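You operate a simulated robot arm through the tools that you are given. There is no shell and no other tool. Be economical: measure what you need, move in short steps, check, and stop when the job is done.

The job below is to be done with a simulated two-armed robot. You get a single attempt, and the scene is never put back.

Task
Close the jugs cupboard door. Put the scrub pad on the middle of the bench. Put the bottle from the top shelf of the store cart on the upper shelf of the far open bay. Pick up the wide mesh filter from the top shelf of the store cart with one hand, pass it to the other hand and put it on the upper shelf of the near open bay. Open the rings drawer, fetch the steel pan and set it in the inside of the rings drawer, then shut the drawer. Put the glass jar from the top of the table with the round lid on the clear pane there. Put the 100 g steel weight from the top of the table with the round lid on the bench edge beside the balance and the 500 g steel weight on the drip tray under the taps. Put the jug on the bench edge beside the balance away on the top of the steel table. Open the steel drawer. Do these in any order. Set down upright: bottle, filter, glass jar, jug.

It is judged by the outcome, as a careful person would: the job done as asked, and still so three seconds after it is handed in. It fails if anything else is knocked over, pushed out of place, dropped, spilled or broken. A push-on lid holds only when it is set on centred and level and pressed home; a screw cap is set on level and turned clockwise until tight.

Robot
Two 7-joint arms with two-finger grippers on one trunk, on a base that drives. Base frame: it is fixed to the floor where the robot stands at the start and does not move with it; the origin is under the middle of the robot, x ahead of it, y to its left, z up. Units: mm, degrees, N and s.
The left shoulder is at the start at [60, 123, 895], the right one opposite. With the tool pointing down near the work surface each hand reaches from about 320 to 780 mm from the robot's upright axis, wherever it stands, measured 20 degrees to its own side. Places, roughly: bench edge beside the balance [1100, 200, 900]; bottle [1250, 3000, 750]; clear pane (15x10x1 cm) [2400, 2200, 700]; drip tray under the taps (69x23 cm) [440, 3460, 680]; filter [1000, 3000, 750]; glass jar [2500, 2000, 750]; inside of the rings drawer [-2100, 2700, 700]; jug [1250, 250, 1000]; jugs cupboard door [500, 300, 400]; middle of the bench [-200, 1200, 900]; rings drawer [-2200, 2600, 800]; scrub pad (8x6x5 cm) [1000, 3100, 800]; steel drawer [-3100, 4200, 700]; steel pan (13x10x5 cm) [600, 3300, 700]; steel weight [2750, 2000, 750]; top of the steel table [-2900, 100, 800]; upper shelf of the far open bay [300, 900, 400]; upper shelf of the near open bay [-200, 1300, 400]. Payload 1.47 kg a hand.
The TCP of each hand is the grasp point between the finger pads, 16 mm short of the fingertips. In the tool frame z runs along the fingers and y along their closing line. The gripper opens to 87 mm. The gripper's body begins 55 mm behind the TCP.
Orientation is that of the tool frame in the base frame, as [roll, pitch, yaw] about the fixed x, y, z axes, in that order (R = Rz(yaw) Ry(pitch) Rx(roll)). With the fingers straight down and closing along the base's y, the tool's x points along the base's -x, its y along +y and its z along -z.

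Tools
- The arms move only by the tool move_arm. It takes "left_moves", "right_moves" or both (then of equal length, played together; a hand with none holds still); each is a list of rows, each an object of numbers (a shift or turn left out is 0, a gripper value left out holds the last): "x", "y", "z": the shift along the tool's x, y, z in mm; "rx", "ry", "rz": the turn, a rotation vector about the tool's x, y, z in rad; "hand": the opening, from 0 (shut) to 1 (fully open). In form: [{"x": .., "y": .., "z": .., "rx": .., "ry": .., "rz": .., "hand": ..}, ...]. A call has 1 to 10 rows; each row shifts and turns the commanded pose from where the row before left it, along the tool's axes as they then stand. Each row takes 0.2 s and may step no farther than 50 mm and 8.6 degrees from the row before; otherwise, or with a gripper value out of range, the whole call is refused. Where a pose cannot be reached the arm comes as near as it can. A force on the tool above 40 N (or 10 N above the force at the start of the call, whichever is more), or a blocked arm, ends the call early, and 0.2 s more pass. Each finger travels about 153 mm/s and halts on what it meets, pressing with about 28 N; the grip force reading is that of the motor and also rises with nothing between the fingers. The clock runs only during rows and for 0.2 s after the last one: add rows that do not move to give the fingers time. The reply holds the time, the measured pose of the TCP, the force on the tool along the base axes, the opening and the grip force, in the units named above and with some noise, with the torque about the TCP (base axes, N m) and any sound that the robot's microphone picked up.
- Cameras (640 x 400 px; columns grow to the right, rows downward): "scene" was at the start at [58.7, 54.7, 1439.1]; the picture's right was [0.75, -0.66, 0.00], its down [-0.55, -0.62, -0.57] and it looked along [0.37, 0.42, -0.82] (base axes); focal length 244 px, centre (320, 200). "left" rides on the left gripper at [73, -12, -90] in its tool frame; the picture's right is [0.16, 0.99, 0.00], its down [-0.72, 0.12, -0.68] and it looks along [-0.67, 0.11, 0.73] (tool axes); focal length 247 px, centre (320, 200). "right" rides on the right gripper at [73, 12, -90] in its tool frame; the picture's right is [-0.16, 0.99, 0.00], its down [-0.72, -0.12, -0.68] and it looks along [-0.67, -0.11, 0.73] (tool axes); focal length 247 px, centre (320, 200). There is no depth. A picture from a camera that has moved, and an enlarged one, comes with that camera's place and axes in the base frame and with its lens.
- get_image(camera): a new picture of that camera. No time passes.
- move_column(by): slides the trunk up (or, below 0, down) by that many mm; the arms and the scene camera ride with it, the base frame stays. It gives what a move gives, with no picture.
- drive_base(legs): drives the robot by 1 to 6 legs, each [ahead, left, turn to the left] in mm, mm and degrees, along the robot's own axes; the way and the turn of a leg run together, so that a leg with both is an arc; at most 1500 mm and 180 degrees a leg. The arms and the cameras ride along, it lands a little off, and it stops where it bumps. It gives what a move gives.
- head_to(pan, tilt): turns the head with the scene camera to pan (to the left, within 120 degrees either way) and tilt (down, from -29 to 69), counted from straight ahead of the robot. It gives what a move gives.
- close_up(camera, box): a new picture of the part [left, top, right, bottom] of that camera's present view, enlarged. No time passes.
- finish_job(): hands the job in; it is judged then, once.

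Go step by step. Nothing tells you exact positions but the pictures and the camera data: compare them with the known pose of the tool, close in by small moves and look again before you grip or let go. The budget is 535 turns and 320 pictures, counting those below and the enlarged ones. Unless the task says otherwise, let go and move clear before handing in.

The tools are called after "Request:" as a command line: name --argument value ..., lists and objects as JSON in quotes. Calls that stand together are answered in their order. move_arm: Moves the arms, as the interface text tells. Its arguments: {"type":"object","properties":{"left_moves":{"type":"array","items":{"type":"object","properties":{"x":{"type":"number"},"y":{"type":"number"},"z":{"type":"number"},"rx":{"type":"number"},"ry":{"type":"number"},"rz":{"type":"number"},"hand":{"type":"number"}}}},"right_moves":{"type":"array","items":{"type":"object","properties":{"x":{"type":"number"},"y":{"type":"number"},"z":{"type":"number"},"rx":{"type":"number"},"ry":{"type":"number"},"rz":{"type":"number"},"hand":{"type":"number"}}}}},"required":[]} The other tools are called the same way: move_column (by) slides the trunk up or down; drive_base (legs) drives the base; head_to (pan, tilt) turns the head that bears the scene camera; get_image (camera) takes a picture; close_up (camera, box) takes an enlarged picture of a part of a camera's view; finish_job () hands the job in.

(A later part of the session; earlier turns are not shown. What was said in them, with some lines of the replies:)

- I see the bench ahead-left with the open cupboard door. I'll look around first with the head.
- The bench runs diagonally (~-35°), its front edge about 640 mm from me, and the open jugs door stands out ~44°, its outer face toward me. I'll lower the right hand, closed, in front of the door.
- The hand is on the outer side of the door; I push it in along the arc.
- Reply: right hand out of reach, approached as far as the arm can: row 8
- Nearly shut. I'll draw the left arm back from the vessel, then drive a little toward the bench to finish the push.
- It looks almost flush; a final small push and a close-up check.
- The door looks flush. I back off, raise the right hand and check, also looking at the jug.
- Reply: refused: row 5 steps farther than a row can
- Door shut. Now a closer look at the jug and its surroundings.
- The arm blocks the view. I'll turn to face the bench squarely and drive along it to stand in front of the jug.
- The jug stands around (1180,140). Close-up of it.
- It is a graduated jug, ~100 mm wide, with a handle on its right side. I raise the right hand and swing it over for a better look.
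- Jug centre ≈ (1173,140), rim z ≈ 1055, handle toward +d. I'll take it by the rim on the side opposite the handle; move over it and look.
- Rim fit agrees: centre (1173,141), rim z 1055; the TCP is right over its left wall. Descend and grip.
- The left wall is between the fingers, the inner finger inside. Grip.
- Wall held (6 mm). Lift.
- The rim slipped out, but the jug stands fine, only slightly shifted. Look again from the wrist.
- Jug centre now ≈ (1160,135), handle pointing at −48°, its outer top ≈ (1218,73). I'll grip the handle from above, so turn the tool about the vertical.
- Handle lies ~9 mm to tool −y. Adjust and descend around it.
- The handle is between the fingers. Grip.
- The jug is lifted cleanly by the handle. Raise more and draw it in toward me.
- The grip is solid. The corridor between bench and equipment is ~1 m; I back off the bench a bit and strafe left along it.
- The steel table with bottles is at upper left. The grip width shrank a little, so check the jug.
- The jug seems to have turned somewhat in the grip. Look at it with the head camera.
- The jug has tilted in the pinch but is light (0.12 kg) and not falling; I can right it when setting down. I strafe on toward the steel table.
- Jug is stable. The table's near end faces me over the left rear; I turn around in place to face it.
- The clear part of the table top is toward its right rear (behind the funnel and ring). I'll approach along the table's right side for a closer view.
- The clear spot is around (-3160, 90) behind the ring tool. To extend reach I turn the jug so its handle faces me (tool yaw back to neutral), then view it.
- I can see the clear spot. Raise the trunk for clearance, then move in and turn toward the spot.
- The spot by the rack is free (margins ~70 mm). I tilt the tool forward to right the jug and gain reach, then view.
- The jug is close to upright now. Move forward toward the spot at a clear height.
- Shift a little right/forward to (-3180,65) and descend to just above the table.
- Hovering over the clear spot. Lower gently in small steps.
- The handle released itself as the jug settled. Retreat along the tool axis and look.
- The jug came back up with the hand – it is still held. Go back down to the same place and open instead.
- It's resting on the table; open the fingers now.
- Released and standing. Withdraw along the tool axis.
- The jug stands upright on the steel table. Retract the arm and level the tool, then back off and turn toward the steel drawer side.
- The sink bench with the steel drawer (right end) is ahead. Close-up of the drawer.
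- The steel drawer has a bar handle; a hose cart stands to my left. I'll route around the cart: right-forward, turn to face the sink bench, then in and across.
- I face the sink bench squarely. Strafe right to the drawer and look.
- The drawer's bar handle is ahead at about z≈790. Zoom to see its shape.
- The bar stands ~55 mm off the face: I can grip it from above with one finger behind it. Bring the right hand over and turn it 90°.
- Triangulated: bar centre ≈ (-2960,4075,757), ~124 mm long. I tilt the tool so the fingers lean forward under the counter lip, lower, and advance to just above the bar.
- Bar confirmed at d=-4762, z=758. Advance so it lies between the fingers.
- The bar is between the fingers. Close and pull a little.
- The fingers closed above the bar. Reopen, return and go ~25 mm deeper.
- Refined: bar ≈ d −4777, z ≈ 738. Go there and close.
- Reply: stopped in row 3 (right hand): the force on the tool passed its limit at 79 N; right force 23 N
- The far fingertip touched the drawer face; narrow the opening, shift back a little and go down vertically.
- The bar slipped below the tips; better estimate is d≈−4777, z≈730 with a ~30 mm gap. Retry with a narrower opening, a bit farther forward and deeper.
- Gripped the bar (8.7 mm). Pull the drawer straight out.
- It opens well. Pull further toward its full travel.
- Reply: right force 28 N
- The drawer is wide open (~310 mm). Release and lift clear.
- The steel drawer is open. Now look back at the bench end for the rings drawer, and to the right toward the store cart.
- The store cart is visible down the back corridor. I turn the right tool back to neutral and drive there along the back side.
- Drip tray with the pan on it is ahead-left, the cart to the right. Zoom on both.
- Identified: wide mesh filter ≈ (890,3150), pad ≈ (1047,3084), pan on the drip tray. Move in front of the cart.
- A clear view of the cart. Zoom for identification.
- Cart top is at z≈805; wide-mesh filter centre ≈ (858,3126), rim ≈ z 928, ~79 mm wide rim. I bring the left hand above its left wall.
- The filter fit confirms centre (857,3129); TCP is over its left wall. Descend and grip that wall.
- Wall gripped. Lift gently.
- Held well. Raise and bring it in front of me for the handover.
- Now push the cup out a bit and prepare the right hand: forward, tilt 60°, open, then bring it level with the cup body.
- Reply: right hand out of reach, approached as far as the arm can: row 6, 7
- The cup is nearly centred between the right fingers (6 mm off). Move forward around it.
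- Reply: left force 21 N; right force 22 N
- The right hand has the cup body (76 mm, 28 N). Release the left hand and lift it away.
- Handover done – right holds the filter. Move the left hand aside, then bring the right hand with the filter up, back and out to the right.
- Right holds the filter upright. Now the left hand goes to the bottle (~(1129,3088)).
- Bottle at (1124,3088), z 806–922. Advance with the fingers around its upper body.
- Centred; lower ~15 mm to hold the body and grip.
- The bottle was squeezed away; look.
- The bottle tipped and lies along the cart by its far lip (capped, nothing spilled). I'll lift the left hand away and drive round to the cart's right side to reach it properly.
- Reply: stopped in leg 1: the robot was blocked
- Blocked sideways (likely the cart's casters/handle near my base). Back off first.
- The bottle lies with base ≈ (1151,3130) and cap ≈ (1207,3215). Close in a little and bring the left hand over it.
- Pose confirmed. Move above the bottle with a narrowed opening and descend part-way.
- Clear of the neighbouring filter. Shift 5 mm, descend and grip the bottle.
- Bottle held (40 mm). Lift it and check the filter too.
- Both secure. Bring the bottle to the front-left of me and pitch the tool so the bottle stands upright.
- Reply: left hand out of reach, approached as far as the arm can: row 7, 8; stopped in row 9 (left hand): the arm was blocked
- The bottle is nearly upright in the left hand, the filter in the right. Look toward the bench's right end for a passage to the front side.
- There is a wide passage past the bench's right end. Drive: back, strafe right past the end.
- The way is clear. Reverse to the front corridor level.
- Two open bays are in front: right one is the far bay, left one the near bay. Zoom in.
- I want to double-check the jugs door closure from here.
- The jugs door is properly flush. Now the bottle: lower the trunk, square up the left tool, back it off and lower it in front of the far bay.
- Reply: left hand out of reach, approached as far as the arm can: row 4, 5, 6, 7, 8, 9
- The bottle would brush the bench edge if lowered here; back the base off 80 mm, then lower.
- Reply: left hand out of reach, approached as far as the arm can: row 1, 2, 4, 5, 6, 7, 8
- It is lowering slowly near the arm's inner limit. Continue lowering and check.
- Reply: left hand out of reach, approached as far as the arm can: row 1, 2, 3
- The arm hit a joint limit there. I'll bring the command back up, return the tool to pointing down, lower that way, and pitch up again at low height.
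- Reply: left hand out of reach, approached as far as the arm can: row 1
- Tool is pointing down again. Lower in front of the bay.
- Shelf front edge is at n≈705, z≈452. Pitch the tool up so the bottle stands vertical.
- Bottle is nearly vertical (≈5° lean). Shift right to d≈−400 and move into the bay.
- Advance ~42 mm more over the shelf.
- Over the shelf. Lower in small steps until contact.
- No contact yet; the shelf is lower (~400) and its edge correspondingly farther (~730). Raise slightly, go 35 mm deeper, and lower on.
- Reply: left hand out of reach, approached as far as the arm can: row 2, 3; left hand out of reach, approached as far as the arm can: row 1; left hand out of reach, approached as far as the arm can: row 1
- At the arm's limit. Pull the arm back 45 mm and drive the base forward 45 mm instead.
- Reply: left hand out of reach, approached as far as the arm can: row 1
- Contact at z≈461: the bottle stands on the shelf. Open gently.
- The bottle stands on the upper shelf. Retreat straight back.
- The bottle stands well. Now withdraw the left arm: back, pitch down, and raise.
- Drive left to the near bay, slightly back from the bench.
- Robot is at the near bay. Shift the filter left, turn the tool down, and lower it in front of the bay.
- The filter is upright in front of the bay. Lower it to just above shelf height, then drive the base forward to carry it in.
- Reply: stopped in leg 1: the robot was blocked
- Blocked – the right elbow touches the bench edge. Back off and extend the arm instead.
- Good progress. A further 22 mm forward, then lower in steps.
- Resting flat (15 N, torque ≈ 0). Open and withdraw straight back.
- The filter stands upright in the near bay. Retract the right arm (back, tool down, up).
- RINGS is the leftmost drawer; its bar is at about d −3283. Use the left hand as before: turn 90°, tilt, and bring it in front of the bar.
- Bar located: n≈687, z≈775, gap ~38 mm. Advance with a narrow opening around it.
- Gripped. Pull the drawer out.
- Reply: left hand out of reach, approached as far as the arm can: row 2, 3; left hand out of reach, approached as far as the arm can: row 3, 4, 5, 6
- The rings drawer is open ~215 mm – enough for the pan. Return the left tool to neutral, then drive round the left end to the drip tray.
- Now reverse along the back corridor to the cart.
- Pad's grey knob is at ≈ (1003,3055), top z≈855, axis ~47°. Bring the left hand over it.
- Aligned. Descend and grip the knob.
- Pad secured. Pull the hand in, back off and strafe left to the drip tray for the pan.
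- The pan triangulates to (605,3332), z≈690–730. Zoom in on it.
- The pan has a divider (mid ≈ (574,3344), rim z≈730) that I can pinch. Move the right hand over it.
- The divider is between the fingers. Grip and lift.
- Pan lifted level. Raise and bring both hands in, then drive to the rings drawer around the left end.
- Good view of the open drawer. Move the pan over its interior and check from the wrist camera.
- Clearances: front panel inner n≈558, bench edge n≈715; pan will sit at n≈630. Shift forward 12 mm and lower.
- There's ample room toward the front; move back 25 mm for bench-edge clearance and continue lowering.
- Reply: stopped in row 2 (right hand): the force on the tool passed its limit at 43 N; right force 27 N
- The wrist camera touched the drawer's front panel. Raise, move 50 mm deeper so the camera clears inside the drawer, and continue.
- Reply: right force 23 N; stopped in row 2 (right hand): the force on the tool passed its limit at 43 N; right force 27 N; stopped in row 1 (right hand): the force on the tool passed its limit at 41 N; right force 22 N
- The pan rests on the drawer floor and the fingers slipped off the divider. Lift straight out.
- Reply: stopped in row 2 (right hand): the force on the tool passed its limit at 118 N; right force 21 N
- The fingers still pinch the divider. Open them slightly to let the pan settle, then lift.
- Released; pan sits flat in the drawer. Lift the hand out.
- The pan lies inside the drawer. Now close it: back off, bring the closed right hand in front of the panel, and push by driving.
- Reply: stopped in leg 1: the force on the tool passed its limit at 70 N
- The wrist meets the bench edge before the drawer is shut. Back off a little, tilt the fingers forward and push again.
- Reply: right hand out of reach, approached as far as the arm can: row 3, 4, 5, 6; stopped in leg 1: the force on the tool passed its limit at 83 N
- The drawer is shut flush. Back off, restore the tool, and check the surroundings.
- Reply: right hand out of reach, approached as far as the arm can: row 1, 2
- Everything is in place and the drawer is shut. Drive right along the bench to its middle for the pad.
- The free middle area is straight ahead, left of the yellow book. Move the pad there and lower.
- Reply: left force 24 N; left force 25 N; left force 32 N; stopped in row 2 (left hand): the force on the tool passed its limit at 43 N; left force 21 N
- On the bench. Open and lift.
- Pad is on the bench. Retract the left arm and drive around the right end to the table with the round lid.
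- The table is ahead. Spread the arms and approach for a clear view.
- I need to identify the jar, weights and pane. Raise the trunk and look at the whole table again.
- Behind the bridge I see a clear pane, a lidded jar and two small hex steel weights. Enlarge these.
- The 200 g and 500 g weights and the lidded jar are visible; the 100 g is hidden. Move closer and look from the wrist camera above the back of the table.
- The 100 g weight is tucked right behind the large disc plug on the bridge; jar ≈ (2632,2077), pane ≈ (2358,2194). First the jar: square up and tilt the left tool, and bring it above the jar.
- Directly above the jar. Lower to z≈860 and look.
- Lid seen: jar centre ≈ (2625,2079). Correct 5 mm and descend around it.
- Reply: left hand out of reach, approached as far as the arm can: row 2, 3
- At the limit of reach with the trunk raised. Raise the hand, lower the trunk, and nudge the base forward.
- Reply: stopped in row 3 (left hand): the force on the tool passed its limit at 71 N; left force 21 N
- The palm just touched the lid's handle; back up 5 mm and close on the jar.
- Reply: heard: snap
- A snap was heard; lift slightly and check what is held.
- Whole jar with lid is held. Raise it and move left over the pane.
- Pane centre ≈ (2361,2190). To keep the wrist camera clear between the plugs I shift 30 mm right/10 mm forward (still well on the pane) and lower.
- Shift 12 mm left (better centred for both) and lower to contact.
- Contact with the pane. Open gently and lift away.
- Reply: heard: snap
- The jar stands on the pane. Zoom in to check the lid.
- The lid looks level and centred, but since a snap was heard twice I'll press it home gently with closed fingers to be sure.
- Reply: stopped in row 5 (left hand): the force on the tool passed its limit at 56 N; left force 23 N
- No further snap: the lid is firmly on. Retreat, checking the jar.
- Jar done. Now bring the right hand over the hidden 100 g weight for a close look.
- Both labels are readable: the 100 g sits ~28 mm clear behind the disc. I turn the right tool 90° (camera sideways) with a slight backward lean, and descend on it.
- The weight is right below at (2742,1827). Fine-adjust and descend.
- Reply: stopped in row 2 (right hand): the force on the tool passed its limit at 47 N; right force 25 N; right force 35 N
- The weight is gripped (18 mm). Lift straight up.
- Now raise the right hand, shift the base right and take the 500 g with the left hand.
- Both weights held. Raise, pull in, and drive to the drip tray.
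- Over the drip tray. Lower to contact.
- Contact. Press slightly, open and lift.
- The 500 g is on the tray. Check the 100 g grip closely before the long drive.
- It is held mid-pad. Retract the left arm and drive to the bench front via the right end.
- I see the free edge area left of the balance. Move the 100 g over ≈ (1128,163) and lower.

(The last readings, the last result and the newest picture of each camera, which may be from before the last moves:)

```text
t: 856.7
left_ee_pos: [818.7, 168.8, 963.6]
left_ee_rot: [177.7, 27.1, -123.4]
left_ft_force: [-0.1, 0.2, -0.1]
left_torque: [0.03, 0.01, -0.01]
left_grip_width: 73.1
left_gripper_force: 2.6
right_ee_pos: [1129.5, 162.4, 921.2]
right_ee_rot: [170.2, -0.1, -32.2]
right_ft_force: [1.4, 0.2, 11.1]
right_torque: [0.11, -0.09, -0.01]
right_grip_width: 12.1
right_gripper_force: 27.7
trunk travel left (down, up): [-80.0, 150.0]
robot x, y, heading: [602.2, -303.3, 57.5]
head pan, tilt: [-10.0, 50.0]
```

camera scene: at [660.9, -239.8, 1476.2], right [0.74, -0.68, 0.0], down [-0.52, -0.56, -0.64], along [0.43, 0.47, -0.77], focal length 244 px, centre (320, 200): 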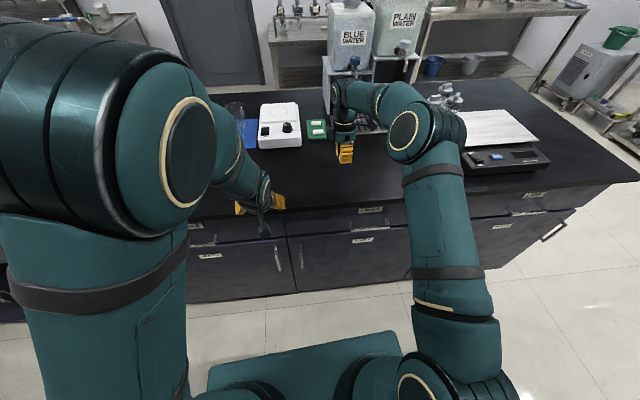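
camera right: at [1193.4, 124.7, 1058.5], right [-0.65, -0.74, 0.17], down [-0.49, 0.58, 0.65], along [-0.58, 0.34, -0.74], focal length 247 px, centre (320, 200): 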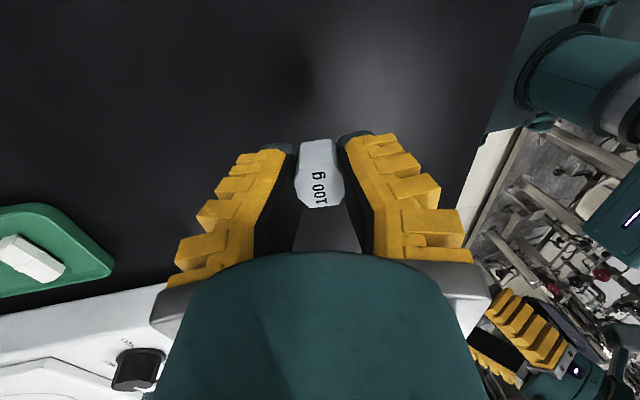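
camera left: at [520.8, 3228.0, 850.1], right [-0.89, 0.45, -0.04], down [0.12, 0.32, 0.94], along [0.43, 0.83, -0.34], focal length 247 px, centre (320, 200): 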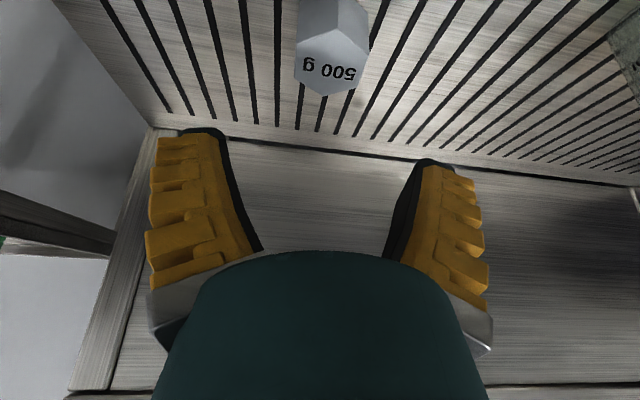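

Contact. Open and lift away.

Request:
move_arm --right_moves '[{"hand": 0.3}, {"hand": 0.45}, {}, {"y": 3, "z": -15}, {"y": 8, "z": -40}, {"y": 8, "z": -44}]'

Request:
get_image --camera "right"

```text
t: 858.1
left_ee_pos: [818.5, 168.7, 964.6]
left_ee_rot: [177.7, 27.1, -123.4]
left_ft_force: [0.4, -0.2, 0.3]
left_torque: [0.01, -0.01, 0.01]
left_grip_width: 73.0
left_gripper_force: 2.5
right_ee_pos: [1129.3, 161.7, 1022.3]
right_ee_rot: [170.2, -0.2, -32.3]
right_ft_force: [-0.1, 0.3, 0.2]
right_torque: [0.01, -0.02, -0.02]
right_grip_width: 44.8
right_gripper_force: 4.5
trunk travel left (down, up): [-80.0, 150.0]
robot x, y, heading: [599.0, -307.2, 57.4]
head pan, tilt: [-10.0, 50.0]
```

```text
58 pictures are left
camera right: at [1191.8, 126.5, 1112.2], right [-0.65, -0.74, 0.17], down [-0.49, 0.58, 0.65], along [-0.58, 0.34, -0.74], focal length 247 px, centre (320, 200)
```

right: 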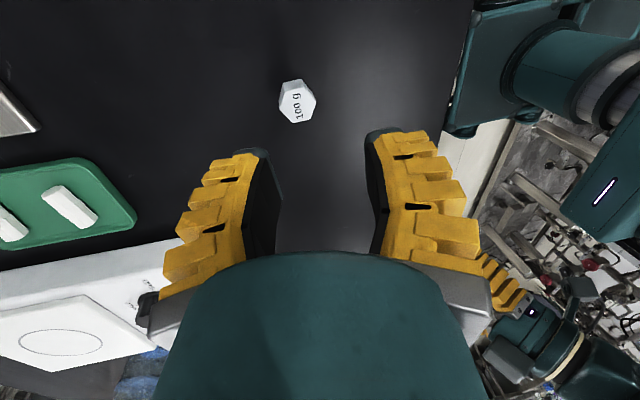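

The 100 g stands on the bench edge. Pull the arms clear and do a final check of the door and bench.

Request:
move_arm --right_moves '[{"y": 20, "z": -40}, {"y": 40}, {"y": 40}, {"y": 40}, {"y": 40}, {"y": 40}]' --left_moves '[{"x": -18, "z": -36}, {"x": 36, "z": -18}, {"x": 36, "z": -18}, {}, {}, {}]'

Request:
head_to --pan 35 --tilt 45

Request:
get_image --camera "scene"

```text
t: 859.5
left_ee_pos: [776.3, 100.4, 1004.3]
left_ee_rot: [177.8, 27.0, -123.3]
left_ft_force: [0.0, 0.0, 0.5]
left_torque: [0.05, -0.04, -0.02]
left_grip_width: 73.0
left_gripper_force: 2.6
right_ee_pos: [1016.6, -17.2, 1099.3]
right_ee_rot: [170.1, -0.1, -32.2]
right_ft_force: [0.8, 0.1, 0.3]
right_torque: [0.04, -0.04, 0.03]
right_grip_width: 45.4
right_gripper_force: 4.3
trunk travel left (down, up): [-80.0, 150.0]
robot x, y, heading: [601.0, -308.5, 57.5]
head pan, tilt: [-10.0, 50.0]
```

```text
t: 860.6
left_ee_pos: [777.2, 100.5, 1003.9]
left_ee_rot: [177.8, 27.1, -123.3]
left_ft_force: [-0.3, -0.8, -0.3]
left_torque: [0.0, -0.02, 0.02]
left_grip_width: 72.9
left_gripper_force: 2.1
right_ee_pos: [1015.7, -16.4, 1100.1]
right_ee_rot: [170.1, -0.1, -32.2]
right_ft_force: [-0.3, -0.2, 0.4]
right_torque: [-0.02, -0.03, -0.01]
right_grip_width: 45.0
right_gripper_force: 4.6
trunk travel left (down, up): [-80.0, 150.0]
robot x, y, heading: [600.8, -310.7, 57.9]
head pan, tilt: [35.0, 45.0]
```

```text
57 pictures are left
camera scene: at [604.9, -215.6, 1483.2], right [1.0, 0.04, 0.0], down [0.03, -0.71, -0.71], along [-0.03, 0.71, -0.71], focal length 244 px, centre (320, 200)
```

scene: 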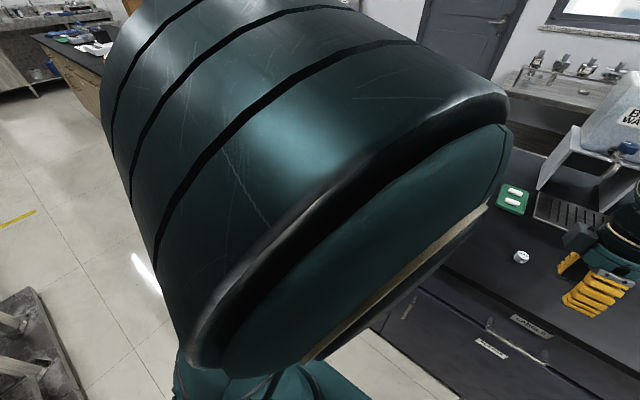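

Request:
drive_base --legs '[[-60, 0, -2.5], [0, 500, 0]]'

Request:
head_to --pan 0 --tilt 55

Request:
get_image --camera "scene"

```text
t: 866.1
left_ee_pos: [347.2, 329.0, 1004.0]
left_ee_rot: [177.9, 27.1, -125.4]
left_ft_force: [-0.3, 0.2, -0.5]
left_torque: [0.01, 0.03, 0.01]
left_grip_width: 72.9
left_gripper_force: 2.5
right_ee_pos: [582.7, 202.6, 1100.4]
right_ee_rot: [170.0, -0.1, -34.3]
right_ft_force: [0.3, 0.7, -0.3]
right_torque: [0.01, 0.0, -0.03]
right_grip_width: 45.0
right_gripper_force: 4.0
trunk travel left (down, up): [-80.0, 150.0]
robot x, y, heading: [160.4, -72.3, 55.6]
head pan, tilt: [35.0, 45.0]
```

```text
t: 867.1
left_ee_pos: [346.2, 328.4, 1004.2]
left_ee_rot: [177.8, 27.1, -125.3]
left_ft_force: [-0.5, 0.0, 0.5]
left_torque: [-0.05, 0.0, -0.03]
left_grip_width: 73.1
left_gripper_force: 2.3
right_ee_pos: [582.7, 203.4, 1099.6]
right_ee_rot: [170.0, -0.1, -34.3]
right_ft_force: [-0.4, 0.3, -0.3]
right_torque: [-0.01, 0.02, -0.02]
right_grip_width: 45.1
right_gripper_force: 4.2
trunk travel left (down, up): [-80.0, 150.0]
robot x, y, heading: [162.3, -70.7, 55.6]
head pan, tilt: [0.0, 55.0]
```

```text
56 pictures are left
camera scene: at [204.9, -2.9, 1469.8], right [0.82, -0.57, 0.0], down [-0.46, -0.67, -0.57], along [0.33, 0.47, -0.82], focal length 244 px, centre (320, 200)
```

scene: 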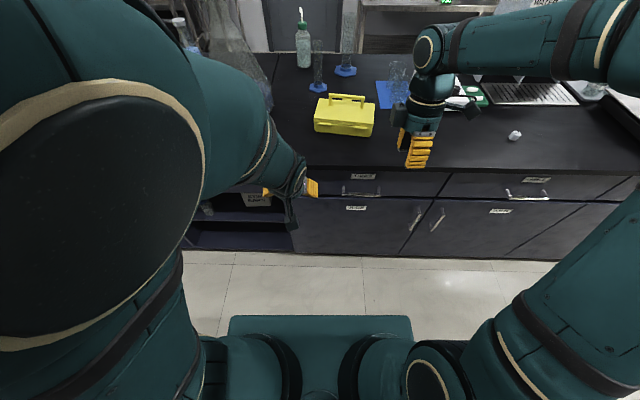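

The jugs door is flush, the 100 g weight stands on the bench edge, and both hands are empty and clear. I'm handing in.

Request:
finish_job

```text
The job is handed in.
```

I did every part of the job and handed it in. Three things did not go cleanly:

- **Bottle:** it tipped over on the store cart during my first grasp. The cap stayed on and I saw nothing spill; it now stands upright on the upper shelf of the far open bay.
- **Glass jar:** I heard a snap when I gripped it and again as I let go. The lid looked level and centred on the clear pane, and there was no third snap when I pressed it down. I can't say what the snaps were.
- **Steel pan:** it is inside the shut rings drawer, but it jammed once while I was lowering it and I pulled hard before letting go.

I checked the other pieces by camera as I set them down. At the end I looked again only at the jugs door and the 100 g weight.
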